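You operate a simulated robot arm through the tools that you are given. There is no shell and no other tool.

You are at the controls of a simulated robot arm. One attempt, no reset.

## Task
Put things in order on the glue bench top. At the end: the brown board block from the glue bench top stands where the green tape roll (marked "GREEN") stood; the orange felt pad stands where the brown board block stood; the pink rub pad is on the grey layer board (marked "SHORT"); the green tape roll from the glue bench top stands where the pink rub pad stood; whatever was shut is shut again. Leave all else as you found it, and nothing knocked over. Set down upright: rub pad.

The check looks at the end state, three seconds after you hand in, the way a careful person would. Anything else that was tipped, shoved, dropped, spilled or broken makes it a failure.

## Robot
A 7-joint arm with a two-finger gripper, fixed in place. Base frame: the origin is on the floor under the middle of its stand, x ahead of it, y to its left, z up; the work surface is at about z = 840. Readings come in mm, rad, newtons and seconds.
With the tool pointing down near the work surface it reaches from about 340 to 720 mm from the base axis. Its first joint turns from -1.152 to 1.152 rad. Payload 2.45 kg.
The tool frame sits at the grasp point between the pads (the TCP): z along the fingers, y along the line on which they close. The tips reach 26 mm beyond it. The gripper opens to 96 mm; its body begins 69 mm behind the TCP.
Orientation is that of the tool frame in the base frame, as a unit quaternion [x, y, z, w]. With the fingers straight down and closing along the base's y, the tool's x points along the base's -x, its y along +y and its z along -z.

## Interface
- The arm moves only by the tool step_arm. Its argument "series" is a list of rows, each a list of 3 entries, a list of its own where there are three numbers: the turn, a rotation vector about the base's x, y, z in rad, then the shift along the base's x, y, z in mm, then the gripper command, from -1 (fully open) to 1 (shut), values between in proportion. In form: [[[wx, wy, wz], [x, y, z], fingers], ...]. A call has 1 to 20 rows; each row shifts and turns the commanded pose from where the row before left it. A row lasts 0.2 s, in which the tool goes at most 50 mm and 0.15 rad; a call with a longer step from one row to the next is refused whole, and so is a gripper value outside its range. Where a pose cannot be reached the arm comes as near as it can. A force on the tool above 40 N (or 10 N above the force at the start of the call, whichever is more), or a blocked arm, ends the call early, and 0.2 s more pass. Each finger travels about 50 mm/s and halts on what it meets, pressing with about 26 N; the grip force reading is that of the motor and also rises with nothing between the fingers. The clock runs only during rows and for 0.2 s after the last one: add rows that do not move to give the fingers time. It gives the time, the measured TCP pose, the force on the tool (base axes), the opening and the grip force at its end, in the units of the frame above (readings bear some noise), with the torque about the TCP (base axes, N m) and any sound that the robot's microphone picked up, and new pictures: "pictures" is both (left out), scene, wrist or none.
- Cameras (640 x 400 px; columns grow to the right, rows downward): "scene" is fixed at [163.4, -394.9, 1418.9]; the picture's right is [0.77, -0.64, 0.00], its down [-0.40, -0.48, -0.78] and it looks along [0.50, 0.60, -0.62] (base axes); focal length 346 px, centre (320, 200). "wrist" rides on the gripper at [82, 3, -98] in the tool frame; the picture's right is [-0.04, 1.00, 0.00], its down [-0.73, -0.03, -0.68] and it looks along [-0.68, -0.03, 0.73] (tool axes); focal length 256 px, centre (320, 200). There is no depth. A picture from a camera that has moved, and an enlarged one, comes with that camera's place and axes in the base frame and with its lens.
- inspect(camera, box): a new picture of the part [left, top, right, bottom] of that camera's present view, enlarged. It takes no simulated time.
- sign_off(): hands the job in; it is judged then, once.

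Nothing tells you positions but the pictures and the camera data. Unless the task says otherwise, let go and move clear before handing in.

The tools are called after ">>>" as name(argument=value, ...) on one line, values as JSON. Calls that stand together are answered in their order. step_arm: Moves the arm, as the interface text tells. Its arguments: {"type":"object","properties":{"series":{"type":"array","items":{"type":"array"}},"pictures":{"type":"string","enum":["both","scene","wrist","none"]}},"required":["series"]} The other tools are called the same way: inspect (camera, box) takes an enlarged picture of a part of a camera's view; sign_off () hands the job in.

At the start:

```text
time: 0.0
tcp_pos: [434.3, 93.1, 1092.8]
tcp_rot: [-0.001, 1.0, 0.0, 0.0]
force: [-0.4, 0.1, 0.5]
wrist_torque: [0.03, 0.01, -0.04]
opening: 96.0
grasp_force: 0.0
```

scene: 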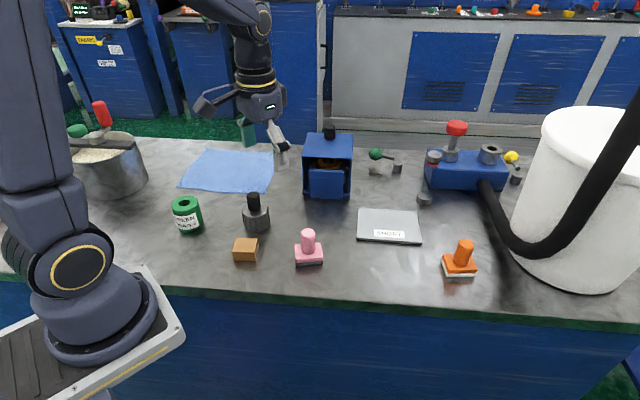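
wrist: 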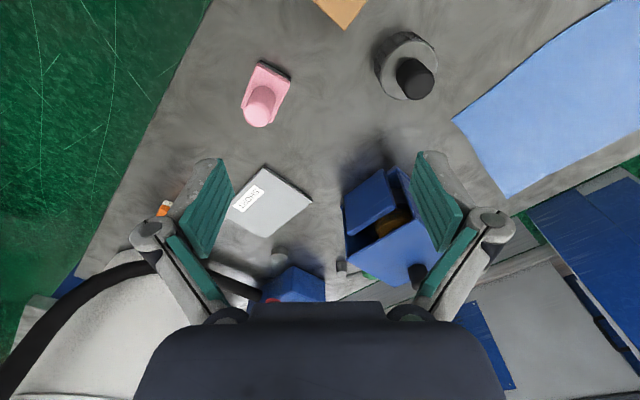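

I see a bench with the green tape roll, brown block, pink rub pad, grey "SHORT" board and an orange pad, along with some other items to leave alone. I'll take enlarged views first to locate everything precisely.

>>> inspect(camera="scene", box=[160, 170, 340, 282])

>>> inspect(camera="scene", box=[340, 190, 500, 290])

>>> inspect(camera="scene", box=[280, 110, 440, 210])

>>> inspect(camera="scene", box=[40, 90, 200, 190])

>>> inspect(camera="scene", box=[400, 100, 560, 200])

>>> inspect(camera="wrist", box=[160, 0, 480, 200])

```text
3.56 times, centred on (250, 226) of scene
camera zoom: at [163.4, -394.9, 1418.9], right [0.77, -0.64, 0.0], down [-0.4, -0.48, -0.78], along [0.5, 0.6, -0.62], focal length 1231 px, centre (569, 108)
```

zoom: 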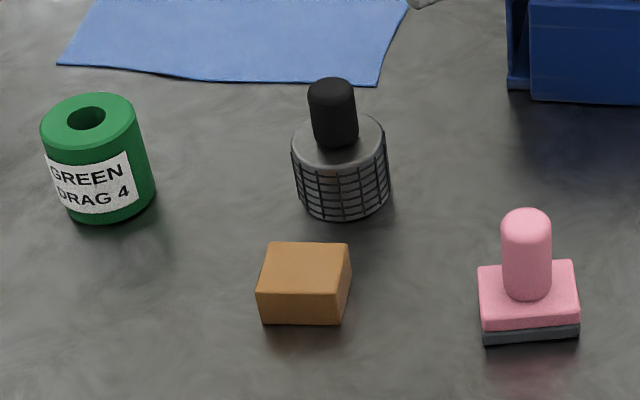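

```text
4.00 times, centred on (420, 240) of scene
camera zoom: at [163.4, -394.9, 1418.9], right [0.77, -0.64, 0.0], down [-0.4, -0.48, -0.78], along [0.5, 0.6, -0.62], focal length 1384 px, centre (-80, 40)
```

zoom: 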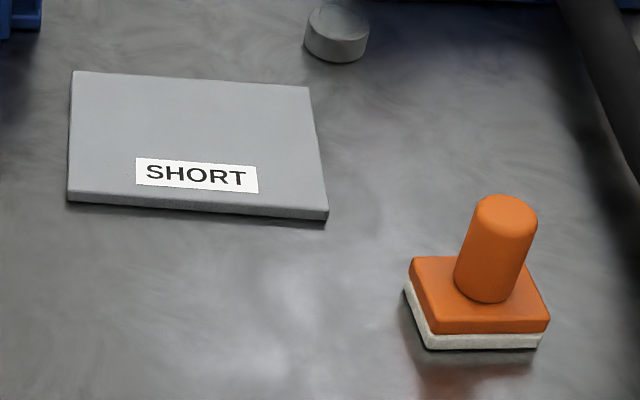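

```text
4.00 times, centred on (360, 160) of scene
camera zoom: at [163.4, -394.9, 1418.9], right [0.77, -0.64, 0.0], down [-0.4, -0.48, -0.78], along [0.5, 0.6, -0.62], focal length 1384 px, centre (160, 360)
```

zoom: 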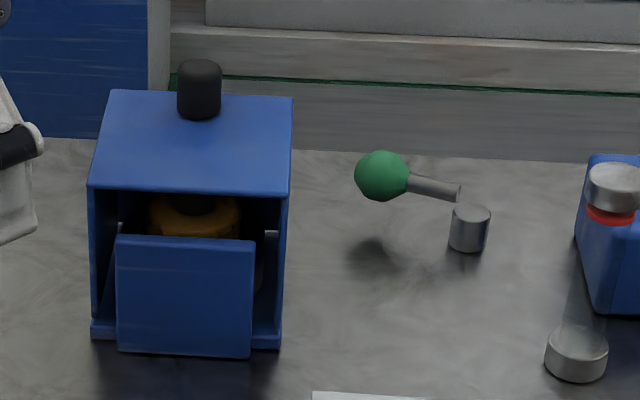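

```text
4.00 times, centred on (120, 140) of scene
camera zoom: at [163.4, -394.9, 1418.9], right [0.77, -0.64, 0.0], down [-0.4, -0.48, -0.78], along [0.5, 0.6, -0.62], focal length 1384 px, centre (1120, 440)
```

zoom: 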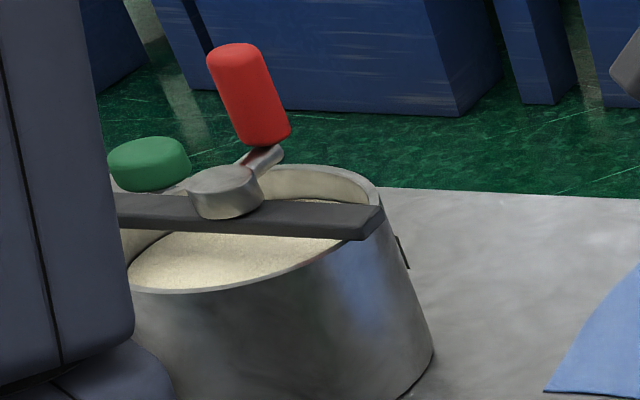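

```text
4.00 times, centred on (480, 150) of scene
camera zoom: at [163.4, -394.9, 1418.9], right [0.77, -0.64, 0.0], down [-0.4, -0.48, -0.78], along [0.5, 0.6, -0.62], focal length 1384 px, centre (-320, 400)
```

zoom: 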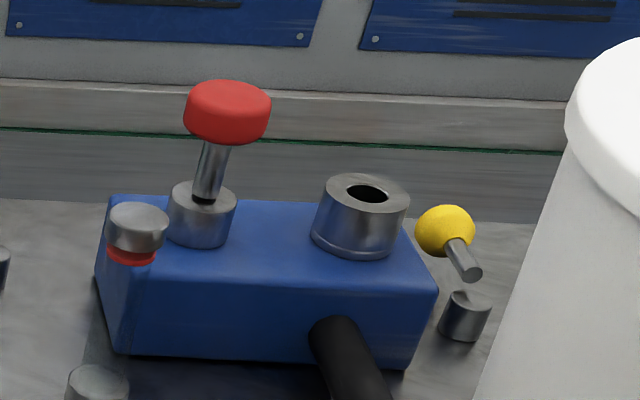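

```text
2.00 times, centred on (320, 100) of wrist
camera zoom: at [352.7, 96.5, 1190.5], right [0.04, 1.0, 0.0], down [0.73, -0.03, 0.68], along [0.68, -0.03, -0.73], focal length 512 px, centre (320, 400)
```

zoom: 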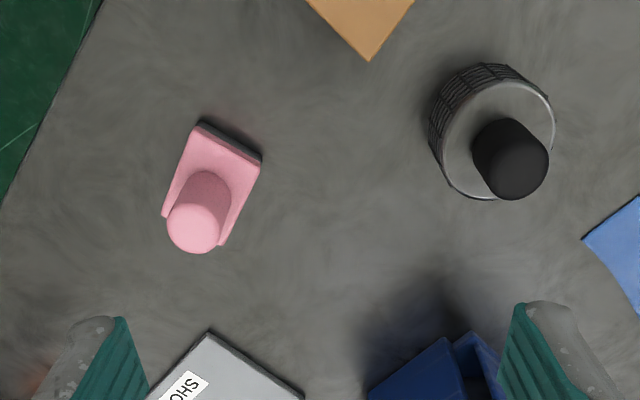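

The workspace looks clear: the pink pad is near (477, 21), the board near (690, -23), the green roll near (325, 300), the brown block near (379, 118) and the orange pad near (705, -207). I'll move above the pink pad first and use the wrist camera to refine its position.

>>> step_arm(series=[[[0, 0, 0], [14, -24, -30], -1], [[0, 0, 0], [14, -24, -30], -1], [[0, 0, 0], [14.7, -24, -32.8], -1], [[0, 0, 0], [0, 0, 0], -1]])

```text
time: 1.0
tcp_pos: [476.8, 18.9, 999.5]
tcp_rot: [0.0, 1.0, 0.0, 0.0]
force: [0.1, 1.0, 0.0]
wrist_torque: [-0.02, 0.03, 0.0]
opening: 96.2
grasp_force: 0.0
camera wrist: at [394.4, 22.8, 1096.9], right [0.04, 1.0, 0.0], down [0.73, -0.03, 0.68], along [0.68, -0.03, -0.73], focal length 256 px, centre (320, 200)
```

scene: 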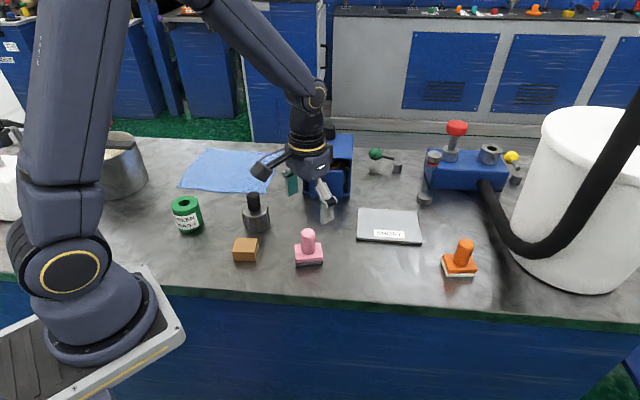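
wrist: 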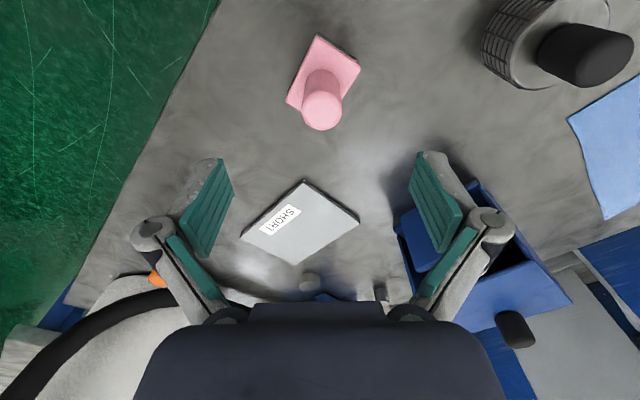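

The pink handle appears nearly straight below the tool. I'll zoom in to measure its centre and its plate height.

>>> inspect(camera="wrist", box=[240, 20, 400, 145])

>>> inspect(camera="scene", box=[280, 215, 344, 275])

>>> inspect(camera="scene", box=[240, 120, 350, 230])

```text
3.20 times, centred on (320, 82) of wrist
camera zoom: at [394.4, 22.8, 1096.9], right [0.04, 1.0, 0.0], down [0.73, -0.03, 0.68], along [0.68, -0.03, -0.73], focal length 819 px, centre (320, 576)
```

zoom: 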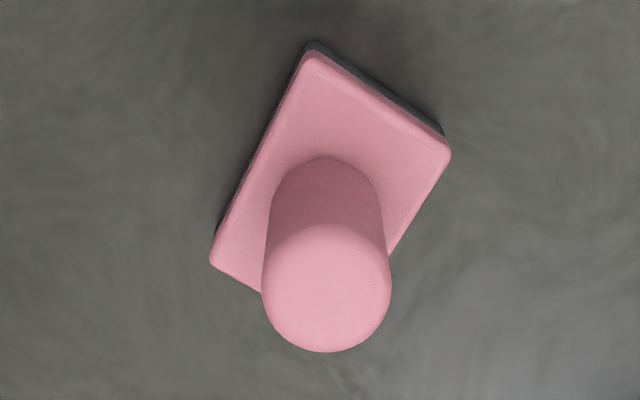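

```text
6.67 times, centred on (312, 245) of scene
camera zoom: at [163.4, -394.9, 1418.9], right [0.77, -0.64, 0.0], down [-0.4, -0.48, -0.78], along [0.5, 0.6, -0.62], focal length 2308 px, centre (373, -100)
```

zoom: 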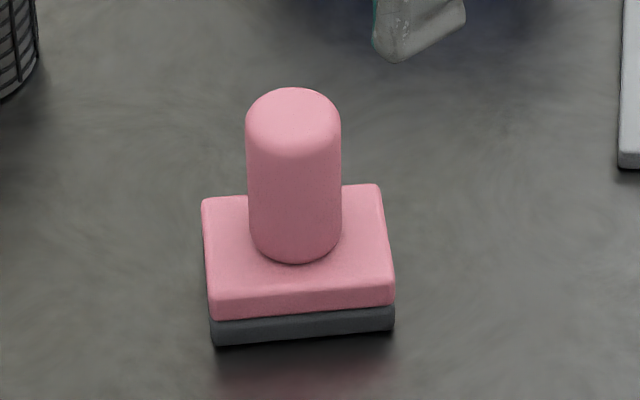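

```text
3.64 times, centred on (295, 175) of scene
camera zoom: at [163.4, -394.9, 1418.9], right [0.77, -0.64, 0.0], down [-0.4, -0.48, -0.78], along [0.5, 0.6, -0.62], focal length 1259 px, centre (411, 291)
```

zoom: 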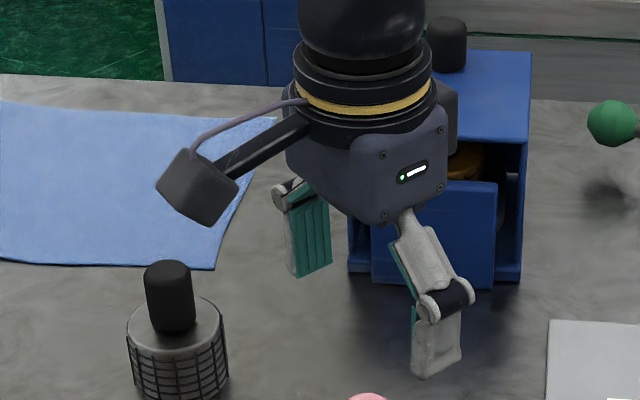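

The handle centre is about (476, 20.5), with the plate top near z = 858 and the handle top near 918. I'll descend over the handle and then close.

>>> step_arm(series=[[[0, 0, 0], [-0.8, 1.6, -30], -1], [[0, 0, 0], [0, 0, -30], -1], [[0, 0, 0], [0, 0, -25], -1], [[0, 0, 0], [0, 0, -14], -1], [[0, 0, 0], [0, 0, -10], -1], [[0, 0, 0], [0, 0, 0], -1]])

```text
time: 2.4
tcp_pos: [476.5, 23.2, 891.7]
tcp_rot: [0.0, 1.0, 0.0, 0.0]
force: [0.3, -0.1, -0.1]
wrist_torque: [0.01, 0.01, -0.02]
opening: 96.0
grasp_force: 0.0
camera wrist: at [394.5, 26.6, 988.2], right [0.04, 1.0, 0.0], down [0.73, -0.03, 0.68], along [0.68, -0.03, -0.73], focal length 256 px, centre (320, 200)
```

scene: 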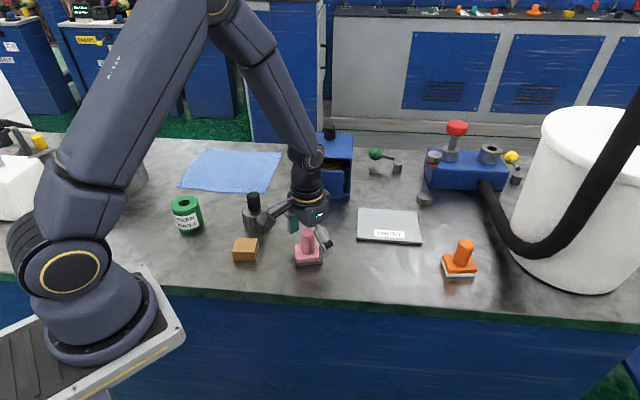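
wrist: 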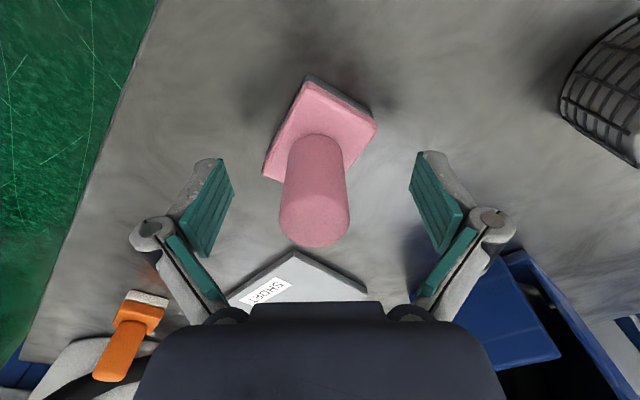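

The handle sits between the fingers, offset by about 2 mm. I'll correct for that and close on it.

>>> step_arm(series=[[[0, 0, 0], [-1, -2, -1], -1], [[0, 0, 0], [0, 0, 0], 1], [[0, 0, 0], [0, 0, 0], 1], [[0, 0, 0], [0, 0, 0], 1], [[0, 0, 0], [0, 0, 0], 1], [[0, 0, 0], [0, 0, 0], 1], [[0, 0, 0], [0, 0, 0], 1]])

```text
time: 3.9
tcp_pos: [477.4, 21.7, 890.6]
tcp_rot: [0.0, 1.0, 0.001, 0.002]
force: [-1.9, -0.6, 9.5]
wrist_torque: [0.0, 0.05, -0.03]
opening: 28.9
grasp_force: 25.6
stopped in row 7: the force on the tool passed its limit at 41 N (the readings are from after the stop); the commanded pose is now the measured one
camera wrist: at [394.9, 24.4, 989.0], right [0.04, 1.0, 0.0], down [0.73, -0.03, 0.68], along [0.68, -0.03, -0.73], focal length 256 px, centre (320, 200)
```

scene: 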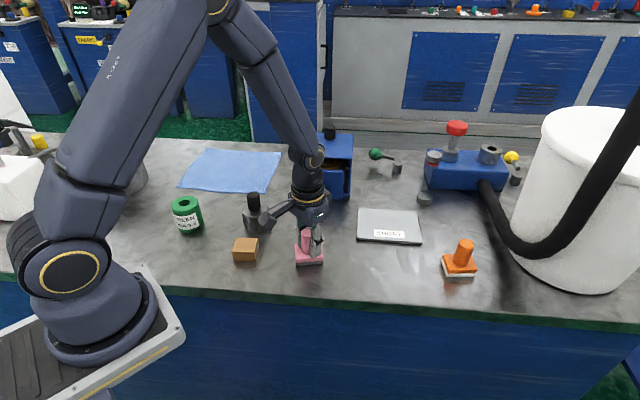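
wrist: 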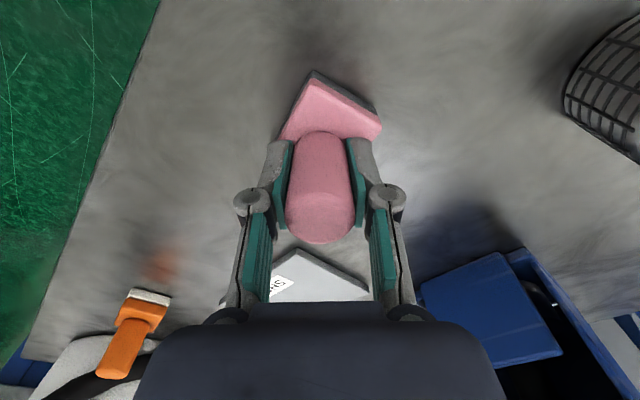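

The handle is gripped at an opening of 28.9 mm, and the force was a short spike. I'll lift slowly and check that it's held.

>>> step_arm(series=[[[0, 0, 0], [0, 0, 3], 1], [[0, 0, 0], [0, 0, 8], 1], [[0, 0, 0], [0, 0, 20], 1], [[0, 0, 0], [0, 0, 30], 1], [[0, 0, 0], [0, 0, 30], 1], [[0, 0, 0], [0, 0, 0], 1]])

```text
time: 5.3
tcp_pos: [476.6, 21.7, 983.2]
tcp_rot: [0.0, 1.0, -0.001, 0.002]
force: [-0.5, 0.8, -0.1]
wrist_torque: [-0.04, 0.01, 0.0]
opening: 28.8
grasp_force: 25.9
camera wrist: at [394.9, 25.3, 1079.7], right [0.04, 1.0, 0.0], down [0.73, -0.03, 0.68], along [0.68, -0.03, -0.73], focal length 256 px, centre (320, 200)
```

scene: 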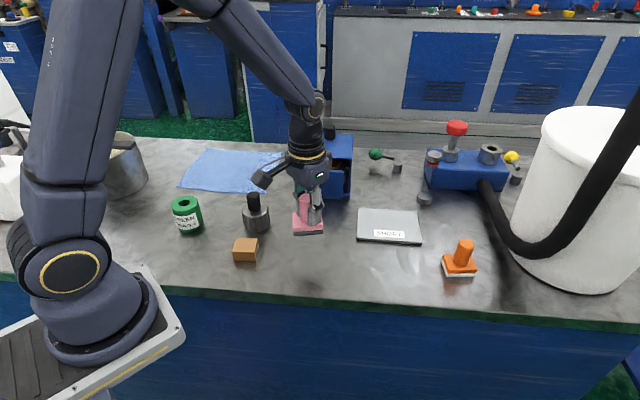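
wrist: 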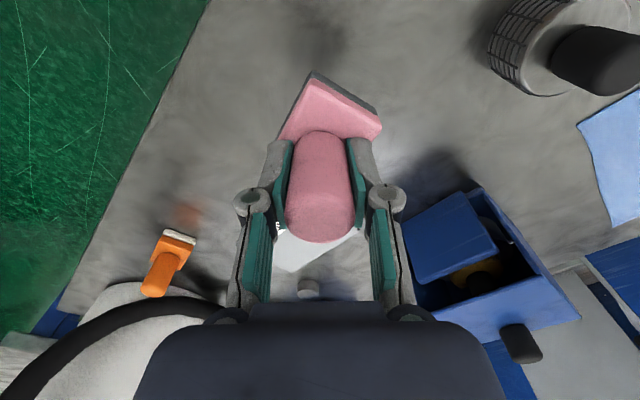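

The pad is lifted. I'll check its posture in the grip and take a closer look at the board.

>>> inspect(camera="scene", box=[260, 150, 360, 250])

>>> inspect(camera="scene", box=[345, 190, 435, 260])

```text
4.00 times, centred on (310, 200) of scene
camera zoom: at [163.4, -394.9, 1418.9], right [0.77, -0.64, 0.0], down [-0.4, -0.48, -0.78], along [0.5, 0.6, -0.62], focal length 1384 px, centre (360, 200)
```

zoom: 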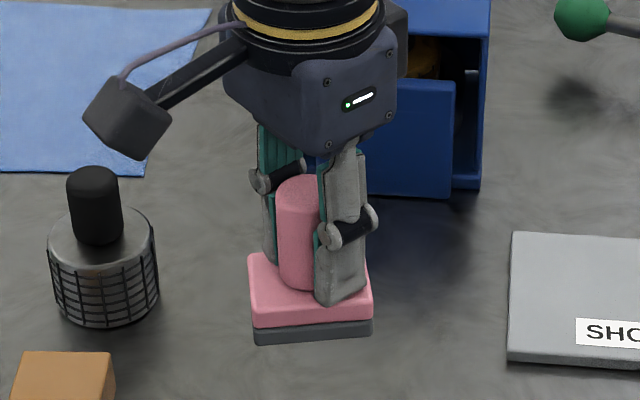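

```text
5.71 times, centred on (390, 225) of scene
camera zoom: at [163.4, -394.9, 1418.9], right [0.77, -0.64, 0.0], down [-0.4, -0.48, -0.78], along [0.5, 0.6, -0.62], focal length 1978 px, centre (-80, 57)
```

zoom: 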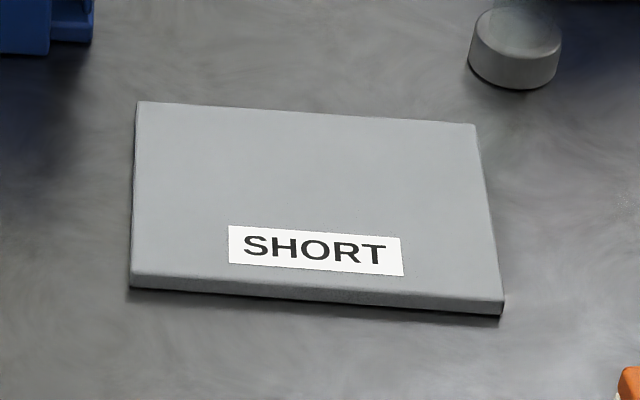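

The pad hangs upright. I'll carry it over the board centre, still high, and look before lowering.

>>> step_arm(series=[[[0, 0, 0], [30, -6, 0], 1], [[0, 0, 0], [40, -9, 0], 1], [[0, 0, 0], [45, -10, 0], 1], [[0, 0, 0], [45, -10, 0], 1], [[0, 0, 0], [30, -6, -10], 1], [[0, 0, 0], [15, -3, -15], 1], [[0, 0, 0], [0, 0, -15], 1], [[0, 0, 0], [0, 0, 0], 1]])

```text
time: 7.1
tcp_pos: [681.6, -22.8, 941.0]
tcp_rot: [0.0, 1.0, 0.0, 0.003]
force: [-0.7, -0.1, -0.4]
wrist_torque: [0.01, 0.0, 0.02]
opening: 28.8
grasp_force: 26.0
camera wrist: at [598.9, -18.8, 1038.3], right [0.04, 1.0, 0.0], down [0.73, -0.03, 0.68], along [0.68, -0.03, -0.73], focal length 256 px, centre (320, 200)
```

scene: 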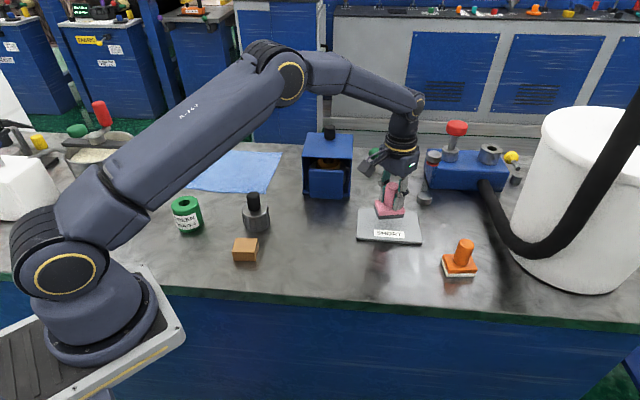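
wrist: 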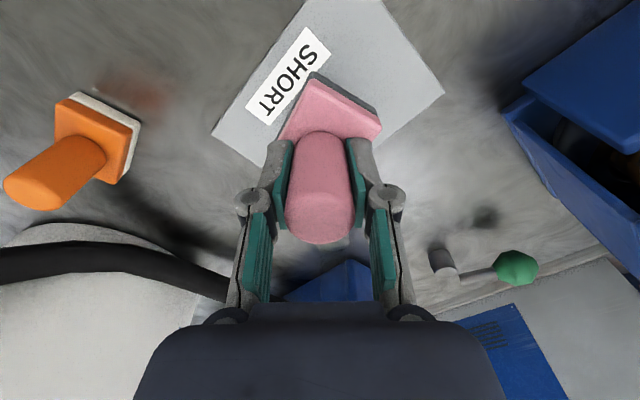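

The board centre is about (689, -22) and the pad is right above it. I'll lower most of the way, then creep down to contact.

>>> step_arm(series=[[[0, 0, 0], [3, 0, -15], 1], [[0, 0, 0], [2, 0, -12], 1], [[0, 0, 0], [0, 0, -7], 1], [[0, 0, 0], [0, 0, -4], 1], [[0, 0, 0], [0, 0, 0], 1]], pictures="scene")

>>> inspect(camera="scene", box=[345, 170, 435, 250])

```text
time: 8.3
tcp_pos: [686.8, -23.4, 903.9]
tcp_rot: [0.0, 1.0, 0.0, 0.003]
force: [-0.1, 0.6, -0.7]
wrist_torque: [-0.01, 0.01, 0.02]
opening: 28.9
grasp_force: 25.8
```

scene: 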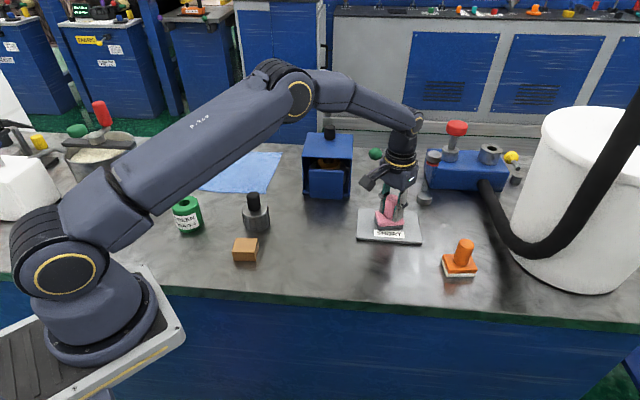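

```text
5.00 times, centred on (390, 210) of scene
camera zoom: at [163.4, -394.9, 1418.9], right [0.77, -0.64, 0.0], down [-0.4, -0.48, -0.78], along [0.5, 0.6, -0.62], focal length 1731 px, centre (-30, 150)
```

zoom: 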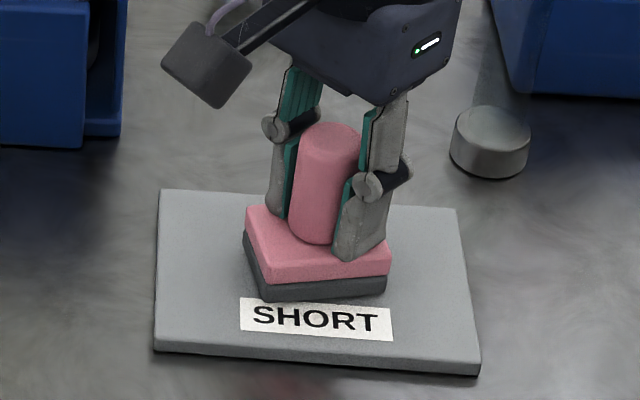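

>>> step_arm(series=[[[0, 0, 0], [0, 0, -2], 1], [[0, 0, 0], [0, 0, -1.5], 1], [[0, 0, 0], [0, 0, 0], 1]], pictures="none")

```text
time: 9.1
tcp_pos: [686.7, -22.2, 902.9]
tcp_rot: [0.0, 1.0, -0.001, 0.003]
force: [-1.6, 0.2, 6.9]
wrist_torque: [0.02, 0.14, -0.03]
opening: 28.7
grasp_force: 25.9
```

Contact is felt at about 7 N. I'll ease the command up slightly so nothing springs, and open the fingers.

>>> step_arm(series=[[[0, 0, 0], [0, 0, 1], 1], [[0, 0, 0], [0, 0, 0], 0.35], [[0, 0, 0], [0, 0, 0], 0.2], [[0, 0, 0], [0, 0, 0], 0.0], [[0, 0, 0], [0, 0, 0], -0.2], [[0, 0, 0], [0, 0, 0], -0.2]])

>>> inspect(camera="scene", box=[345, 170, 435, 250])

```text
time: 10.5
tcp_pos: [687.2, -22.0, 901.9]
tcp_rot: [0.0, 1.0, 0.0, 0.002]
force: [0.4, 0.5, 0.2]
wrist_torque: [0.01, -0.02, -0.06]
opening: 57.5
grasp_force: 0.0
camera wrist: at [604.8, -19.4, 999.2], right [0.04, 1.0, 0.0], down [0.73, -0.03, 0.68], along [0.68, -0.03, -0.73], focal length 256 px, centre (320, 200)
```

scene: 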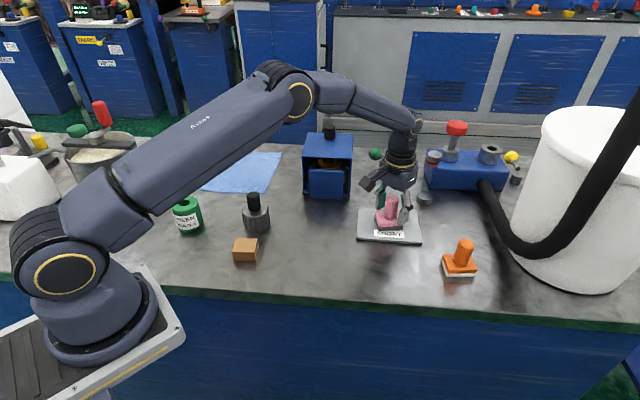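
wrist: 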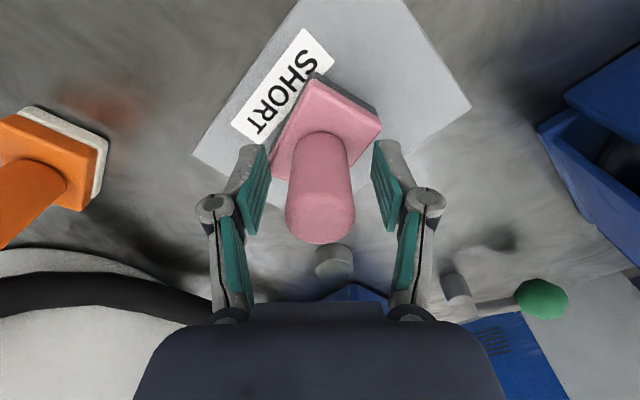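

```text
5.00 times, centred on (390, 210) of scene
camera zoom: at [163.4, -394.9, 1418.9], right [0.77, -0.64, 0.0], down [-0.4, -0.48, -0.78], along [0.5, 0.6, -0.62], focal length 1731 px, centre (-30, 150)
```

zoom: 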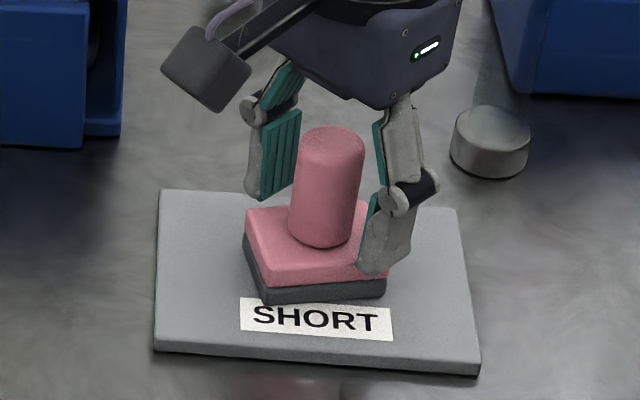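

The pink pad stands upright on the board. I'll rise straight up clear of it and take new views.

>>> step_arm(series=[[[0, 0, 0], [0, 0, 10], -0.2], [[0, 0, 0], [0, 0, 25], -0.2], [[0, 0, 0], [0, 0, 40], -0.2], [[0, 0, 0], [0, 0, 45], -0.2], [[0, 0, 0], [0, 0, 0], -0.2]])

>>> inspect(camera="wrist", box=[40, 40, 240, 165])

>>> inspect(camera="scene", box=[345, 190, 435, 250])

>>> inspect(camera="scene", box=[220, 220, 280, 270])

>>> inspect(camera="scene", box=[160, 185, 220, 245])

```text
time: 11.7
tcp_pos: [687.3, -20.6, 1022.2]
tcp_rot: [0.0, 1.0, 0.0, 0.002]
force: [-0.7, -0.3, -0.4]
wrist_torque: [0.03, 0.0, -0.03]
opening: 57.4
grasp_force: 0.0
camera wrist: at [605.8, -16.8, 1119.7], right [0.04, 1.0, 0.0], down [0.73, -0.03, 0.68], along [0.68, -0.03, -0.73], focal length 256 px, centre (320, 200)
```

scene: 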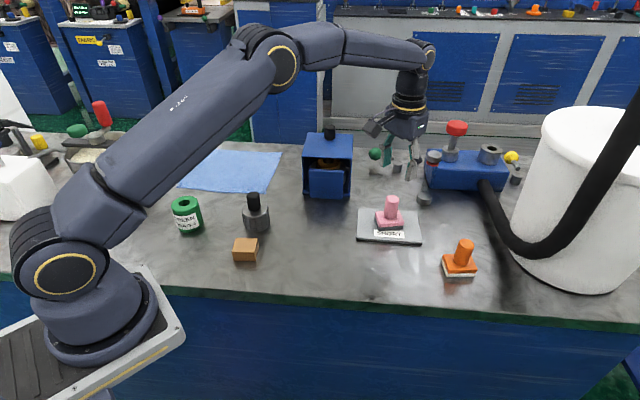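
wrist: 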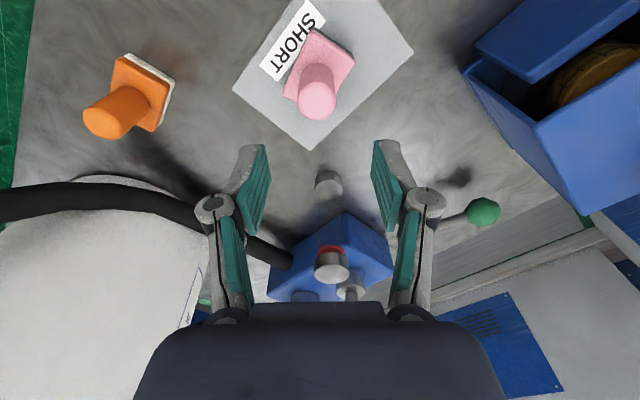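

```text
3.20 times, centred on (140, 102) of wrist
camera zoom: at [605.8, -16.8, 1119.7], right [0.04, 1.0, 0.0], down [0.73, -0.03, 0.68], along [0.68, -0.03, -0.73], focal length 819 px, centre (896, 512)
```

zoom: 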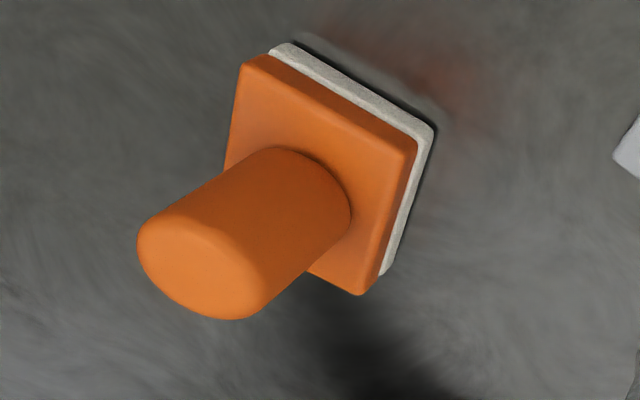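

```text
6.67 times, centred on (390, 220) of scene
camera zoom: at [163.4, -394.9, 1418.9], right [0.77, -0.64, 0.0], down [-0.4, -0.48, -0.78], along [0.5, 0.6, -0.62], focal length 2308 px, centre (-147, 67)
```

zoom: 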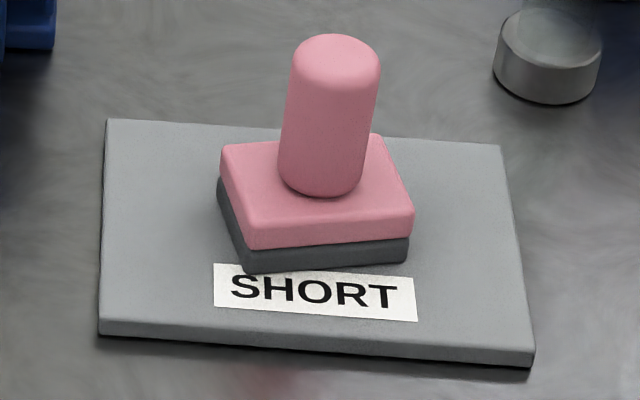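

```text
8.00 times, centred on (250, 245) of scene
camera zoom: at [163.4, -394.9, 1418.9], right [0.77, -0.64, 0.0], down [-0.4, -0.48, -0.78], along [0.5, 0.6, -0.62], focal length 2769 px, centre (880, -160)
```

zoom: 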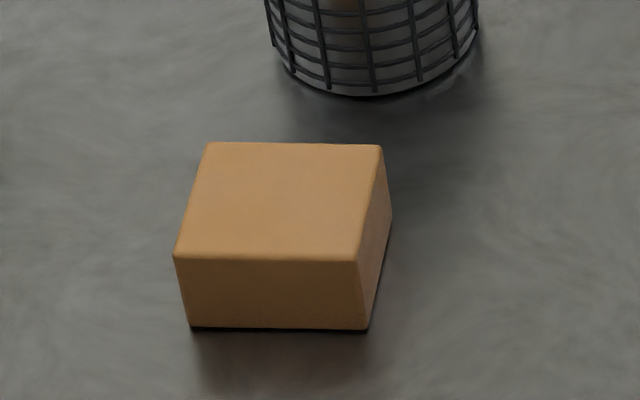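

```text
6.67 times, centred on (190, 215) of scene
camera zoom: at [163.4, -394.9, 1418.9], right [0.77, -0.64, 0.0], down [-0.4, -0.48, -0.78], along [0.5, 0.6, -0.62], focal length 2308 px, centre (1187, 100)
```

zoom: 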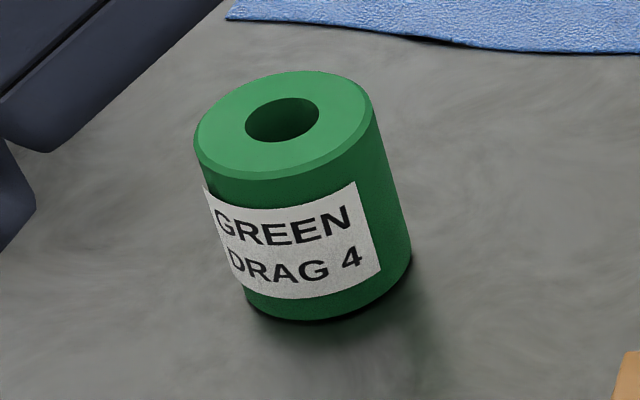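

The pink pad is done: it's standing flat on the board. The green roll is next, at about (322, 288), so I'll fly high towards it and look from above.

>>> step_arm(series=[[[0, 0, 0], [-15, 10, 25], -1], [[0, 0, 0], [-30, 22, 20], -1], [[0, 0, 0], [-36, 31, 0], -1], [[0, 0, 0], [-36, 31, 0], -1], [[0, 0, 0], [-36, 31, 0], -1], [[0, 0, 0], [-36, 31, 0], -1], [[0, 0, 0], [-36, 31, 0], -1], [[0, 0, 0], [-36, 31, 0], -1], [[0, 0, 0], [-36, 31, 0], -1], [[0, 0, 0], [-36, 31, 0], -1], [[0, 0, 0], [-22, 20, -10], -1], [[0, 0, 0], [-10, 9, -10], -1], [[0, 0, 0], [0, 0, 0], -1]])

```text
time: 14.5
tcp_pos: [321.7, 288.0, 1049.4]
tcp_rot: [0.0, 1.0, 0.0, 0.003]
force: [0.9, -0.8, -1.7]
wrist_torque: [-0.01, -0.01, 0.01]
opening: 96.0
grasp_force: 0.0
camera wrist: at [240.1, 290.6, 1145.8], right [0.04, 1.0, 0.0], down [0.73, -0.03, 0.68], along [0.68, -0.03, -0.73], focal length 256 px, centre (320, 200)
```

scene: 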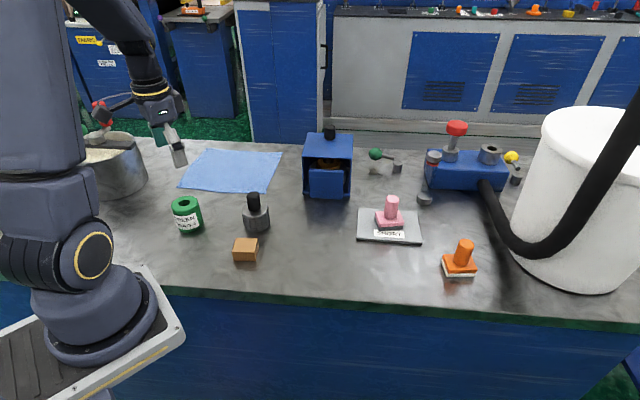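
wrist: 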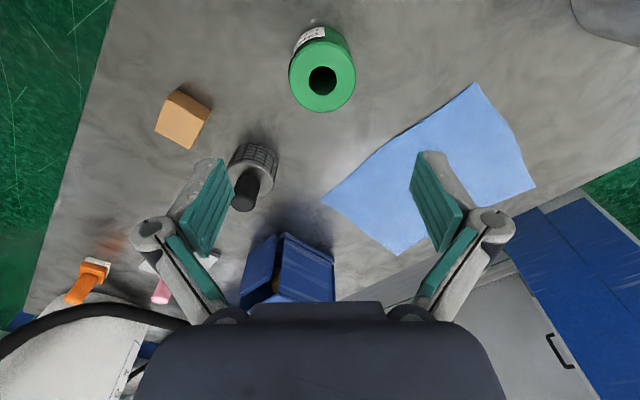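

>>> inspect(camera="wrist", box=[270, 15, 370, 125])

>>> inspect(camera="wrist", box=[140, 75, 230, 165])

```text
3.64 times, centred on (320, 70) of wrist
camera zoom: at [240.1, 290.6, 1145.8], right [0.04, 1.0, 0.0], down [0.73, -0.03, 0.68], along [0.68, -0.03, -0.73], focal length 931 px, centre (320, 673)
```

zoom: 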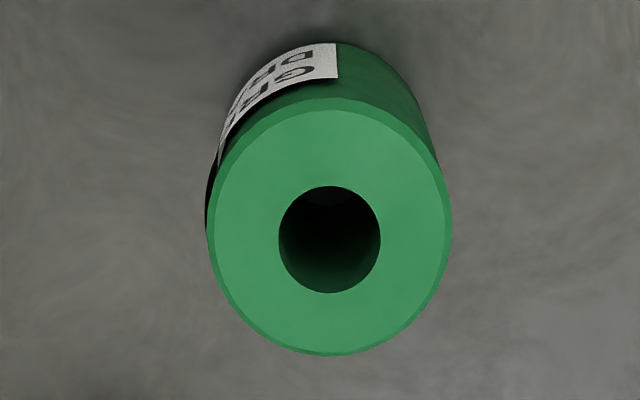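

```text
4.44 times, centred on (185, 120) of wrist
camera zoom: at [240.1, 290.6, 1145.8], right [0.04, 1.0, 0.0], down [0.73, -0.03, 0.68], along [0.68, -0.03, -0.73], focal length 1138 px, centre (920, 556)
```

zoom: 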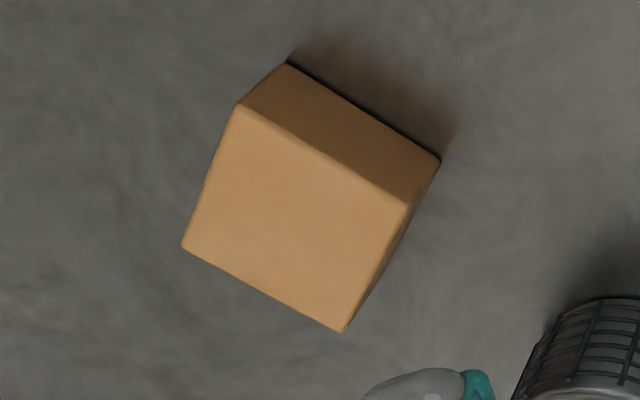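

The green roll is centred near (316, 289) and is about 60 mm across. I'll shift over it, come lower and measure it again.

>>> step_arm(series=[[[0, 0, 0], [-3, 1, -35], -1], [[0, 0, 0], [-2, 0, -30], -1], [[0, 0, 0], [0, 0, -5], -1], [[0, 0, 0], [0, 0, 0], -1]])

>>> inspect(camera="wrist", box=[220, 30, 420, 155])

```text
time: 15.5
tcp_pos: [317.0, 288.9, 977.6]
tcp_rot: [0.0, 1.0, 0.0, 0.002]
force: [0.8, -0.1, -0.5]
wrist_torque: [0.01, 0.0, 0.02]
opening: 96.0
grasp_force: 0.0
camera wrist: at [234.7, 292.9, 1074.3], right [0.04, 1.0, 0.0], down [0.73, -0.03, 0.68], along [0.68, -0.03, -0.73], focal length 256 px, centre (320, 200)
```

scene: 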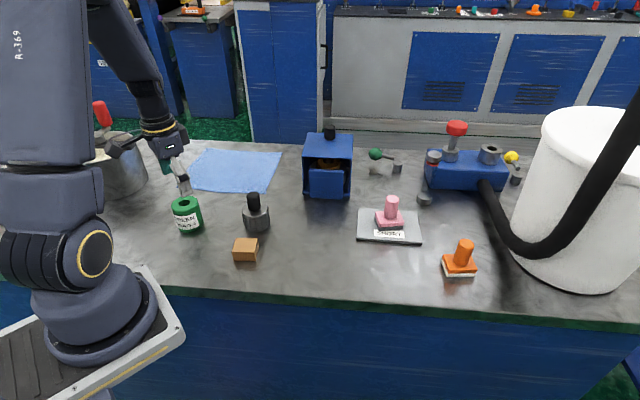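
wrist: 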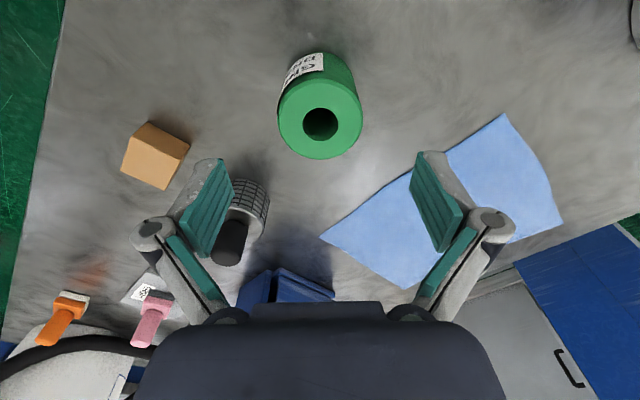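

```text
3.20 times, centred on (320, 92) of wrist
camera zoom: at [234.7, 292.9, 1074.3], right [0.04, 1.0, 0.0], down [0.73, -0.03, 0.68], along [0.68, -0.03, -0.73], focal length 819 px, centre (320, 544)
```

zoom: 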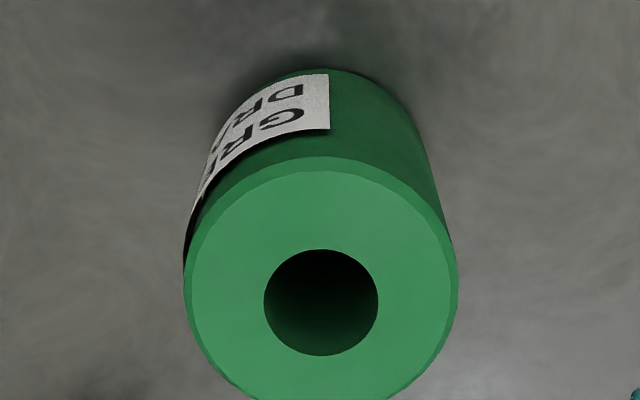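

The roll's centre at (316, 289.4) is directly under the TCP. I'll descend around it and close.

>>> step_arm(series=[[[0, 0, 0], [-0.5, 0.4, -25], -1], [[0, 0, 0], [0, 0, -25], -1], [[0, 0, 0], [0, 0, -25], -1], [[0, 0, 0], [0, 0, -18], -1], [[0, 0, 0], [0, 0, -6], -1], [[0, 0, 0], [0, 0, 0], -1]])

```text
time: 16.9
tcp_pos: [316.6, 288.9, 877.3]
tcp_rot: [0.001, 1.0, 0.0, 0.003]
force: [0.2, 0.1, -0.7]
wrist_torque: [-0.04, 0.02, -0.02]
opening: 95.8
grasp_force: 0.0
camera wrist: at [233.8, 290.6, 974.7], right [0.04, 1.0, 0.0], down [0.73, -0.03, 0.68], along [0.68, -0.03, -0.73], focal length 256 px, centre (320, 200)
```

scene: 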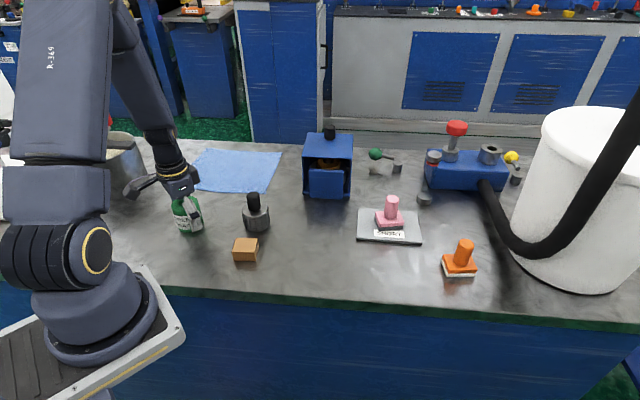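
wrist: 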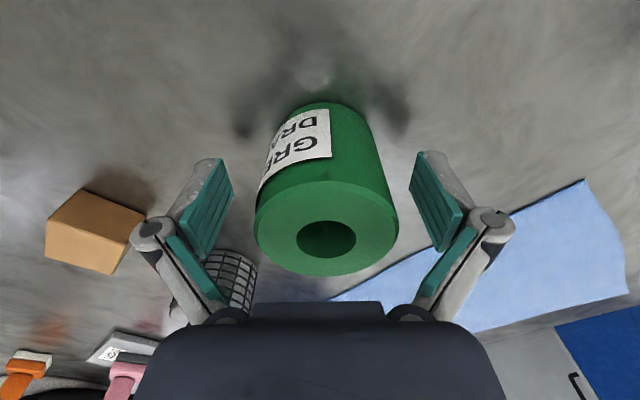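

The roll is well centred between the fingers, so I'm closing the grip.

>>> step_arm(series=[[[0, 0, 0], [0, 0, 0], 0.0], [[0, 0, 0], [0, 0, 0], 0.2], [[0, 0, 0], [0, 0, 0], 0.5], [[0, 0, 0], [0, 0, 0], 1], [[0, 0, 0], [0, 0, 0], 1], [[0, 0, 0], [0, 0, 0], 1]])

```text
time: 18.3
tcp_pos: [317.0, 288.9, 878.0]
tcp_rot: [-0.001, 1.0, 0.002, 0.003]
force: [-1.2, 10.5, 12.3]
wrist_torque: [0.73, 0.08, 0.05]
opening: 59.5
grasp_force: 26.0
camera wrist: at [233.8, 291.7, 975.3], right [0.04, 1.0, 0.0], down [0.73, -0.03, 0.68], along [0.68, -0.02, -0.73], focal length 256 px, centre (320, 200)
```

scene: 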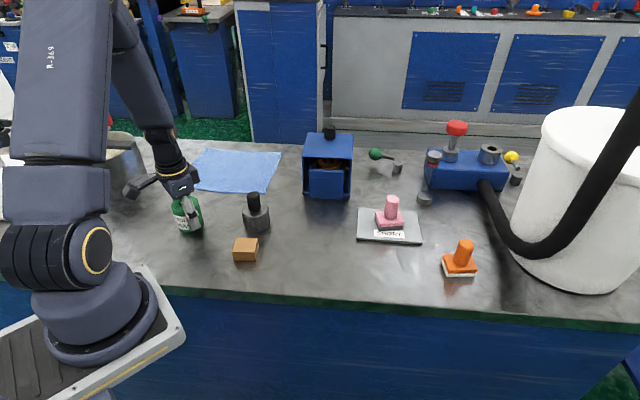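
wrist: 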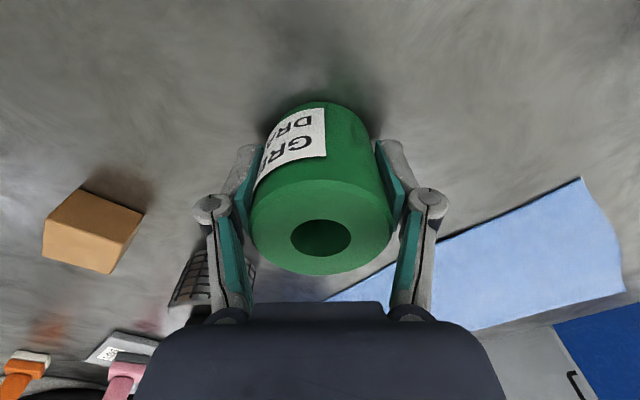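

It's gripped at 59.5 mm. I'll lift gently and watch that the roll stays level.

>>> step_arm(series=[[[0, 0, 0], [0, 0, 3], 1], [[0, 0, 0], [0, 0, 8], 1], [[0, 0, 0], [0, 0, 20], 1], [[0, 0, 0], [0, 0, 30], 1], [[0, 0, 0], [0, 0, 35], 1], [[0, 0, 0], [0, 0, 0], 1]])

>>> inspect(camera="scene", box=[130, 110, 250, 240])

```text
time: 19.7
tcp_pos: [317.1, 288.1, 975.2]
tcp_rot: [0.0, 1.0, -0.001, 0.002]
force: [-0.6, 0.1, -2.0]
wrist_torque: [-0.01, 0.0, -0.02]
opening: 59.2
grasp_force: 26.6
camera wrist: at [234.7, 290.8, 1072.0], right [0.04, 1.0, 0.0], down [0.73, -0.03, 0.68], along [0.68, -0.03, -0.73], focal length 256 px, centre (320, 200)
```

scene: 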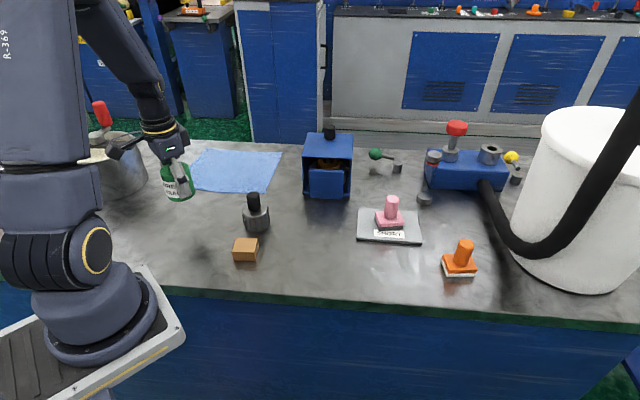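
wrist: 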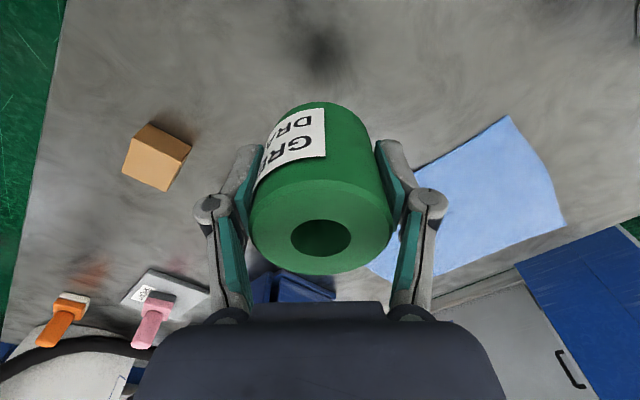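

```text
3.08 times, centred on (190, 175) of scene
camera zoom: at [163.4, -394.9, 1418.9], right [0.77, -0.64, 0.0], down [-0.4, -0.48, -0.78], along [0.5, 0.6, -0.62], focal length 1065 px, centre (720, 277)
```

zoom: 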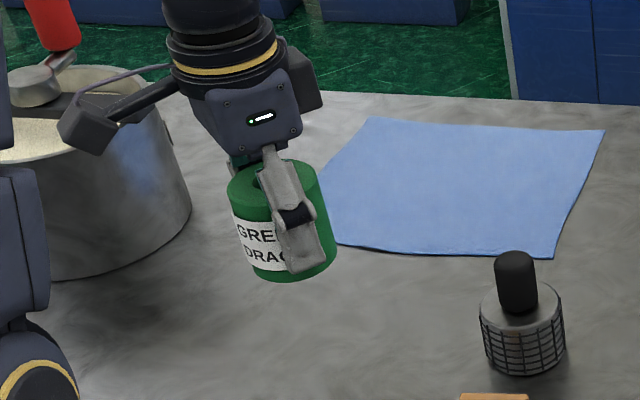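

The roll hangs level and secure. I'll carry it at a safe height over to the pink pad's old place at about (476, 21).

>>> step_arm(series=[[[0, 0, 0], [0, 0, 30], 1], [[0, 0, 0], [9, -15, 15], 1], [[0, 0, 0], [18, -30, 0], 1], [[0, 0, 0], [22, -37, 0], 1], [[0, 0, 0], [22, -37, 0], 1], [[0, 0, 0], [22, -37, 0], 1], [[0, 0, 0], [22, -37, 0], 1], [[0, 0, 0], [20, -34, 0], 1], [[0, 0, 0], [15, -25, -10], 1], [[0, 0, 0], [9, -15, -20], 1], [[0, 0, 0], [0, 0, -25], 1], [[0, 0, 0], [0, 0, 0], 1]])

```text
time: 22.3
tcp_pos: [475.2, 20.5, 963.0]
tcp_rot: [-0.001, 1.0, 0.0, 0.003]
force: [-1.0, 0.6, -2.0]
wrist_torque: [0.01, 0.0, -0.02]
opening: 59.0
grasp_force: 25.9
camera wrist: at [393.0, 24.5, 1060.0], right [0.04, 1.0, 0.0], down [0.73, -0.03, 0.68], along [0.68, -0.03, -0.73], focal length 256 px, centre (320, 200)
```

scene: 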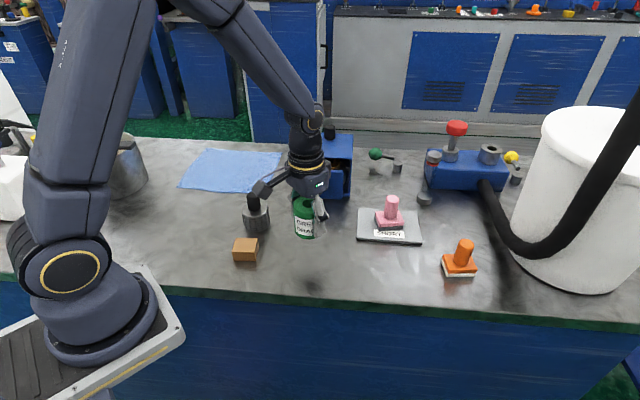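
wrist: 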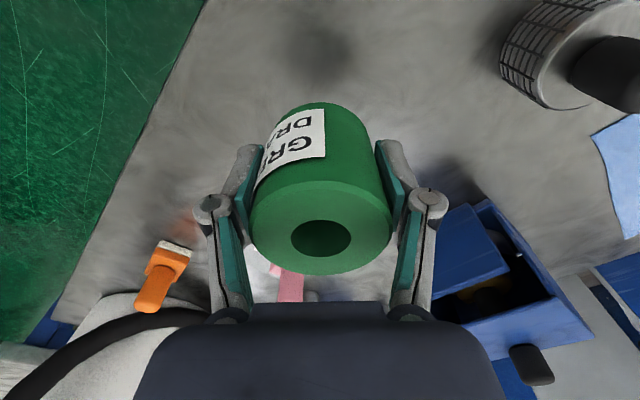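

The roll is over the target at (475.9, 21.1). I'll lower to just above the surface and then creep down.

>>> step_arm(series=[[[0, 0, 0], [0, 0, -25], 1], [[0, 0, 0], [0, 0, -25], 1], [[0, 0, 0], [0, 0, -20], 1], [[0, 0, 0], [0, 0, -10], 1], [[0, 0, 0], [0, 0, 0], 1]], pictures="scene")

>>> step_arm(series=[[[0, 0, 0], [0, 0, -2], 1], [[0, 0, 0], [0, 0, -2], 1], [[0, 0, 0], [0, 0, 0], 1]], pictures="none")

```text
time: 23.5
tcp_pos: [474.7, 21.3, 883.6]
tcp_rot: [0.0, 1.0, 0.0, 0.003]
force: [-0.7, -0.7, -2.0]
wrist_torque: [-0.04, 0.06, 0.0]
opening: 59.1
grasp_force: 26.1
```

scene: 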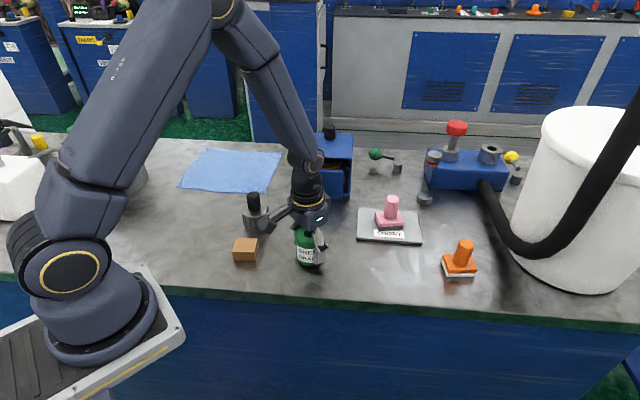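

```text
time: 24.3
tcp_pos: [475.8, 19.7, 878.7]
tcp_rot: [0.0, 1.0, 0.0, 0.003]
force: [0.0, -0.2, -2.2]
wrist_torque: [0.01, 0.0, 0.03]
opening: 59.0
grasp_force: 26.1
```

>>> step_arm(series=[[[0, 0, 0], [0, 0, -1.5], 1], [[0, 0, 0], [0, 0, -1], 1], [[0, 0, 0], [0, 0, 0], 1]], pictures="none")

```text
time: 25.1
tcp_pos: [476.3, 20.9, 877.7]
tcp_rot: [0.0, 1.0, 0.0, 0.004]
force: [-4.0, 1.4, 21.6]
wrist_torque: [0.48, 0.16, 0.02]
opening: 59.3
grasp_force: 26.0
```

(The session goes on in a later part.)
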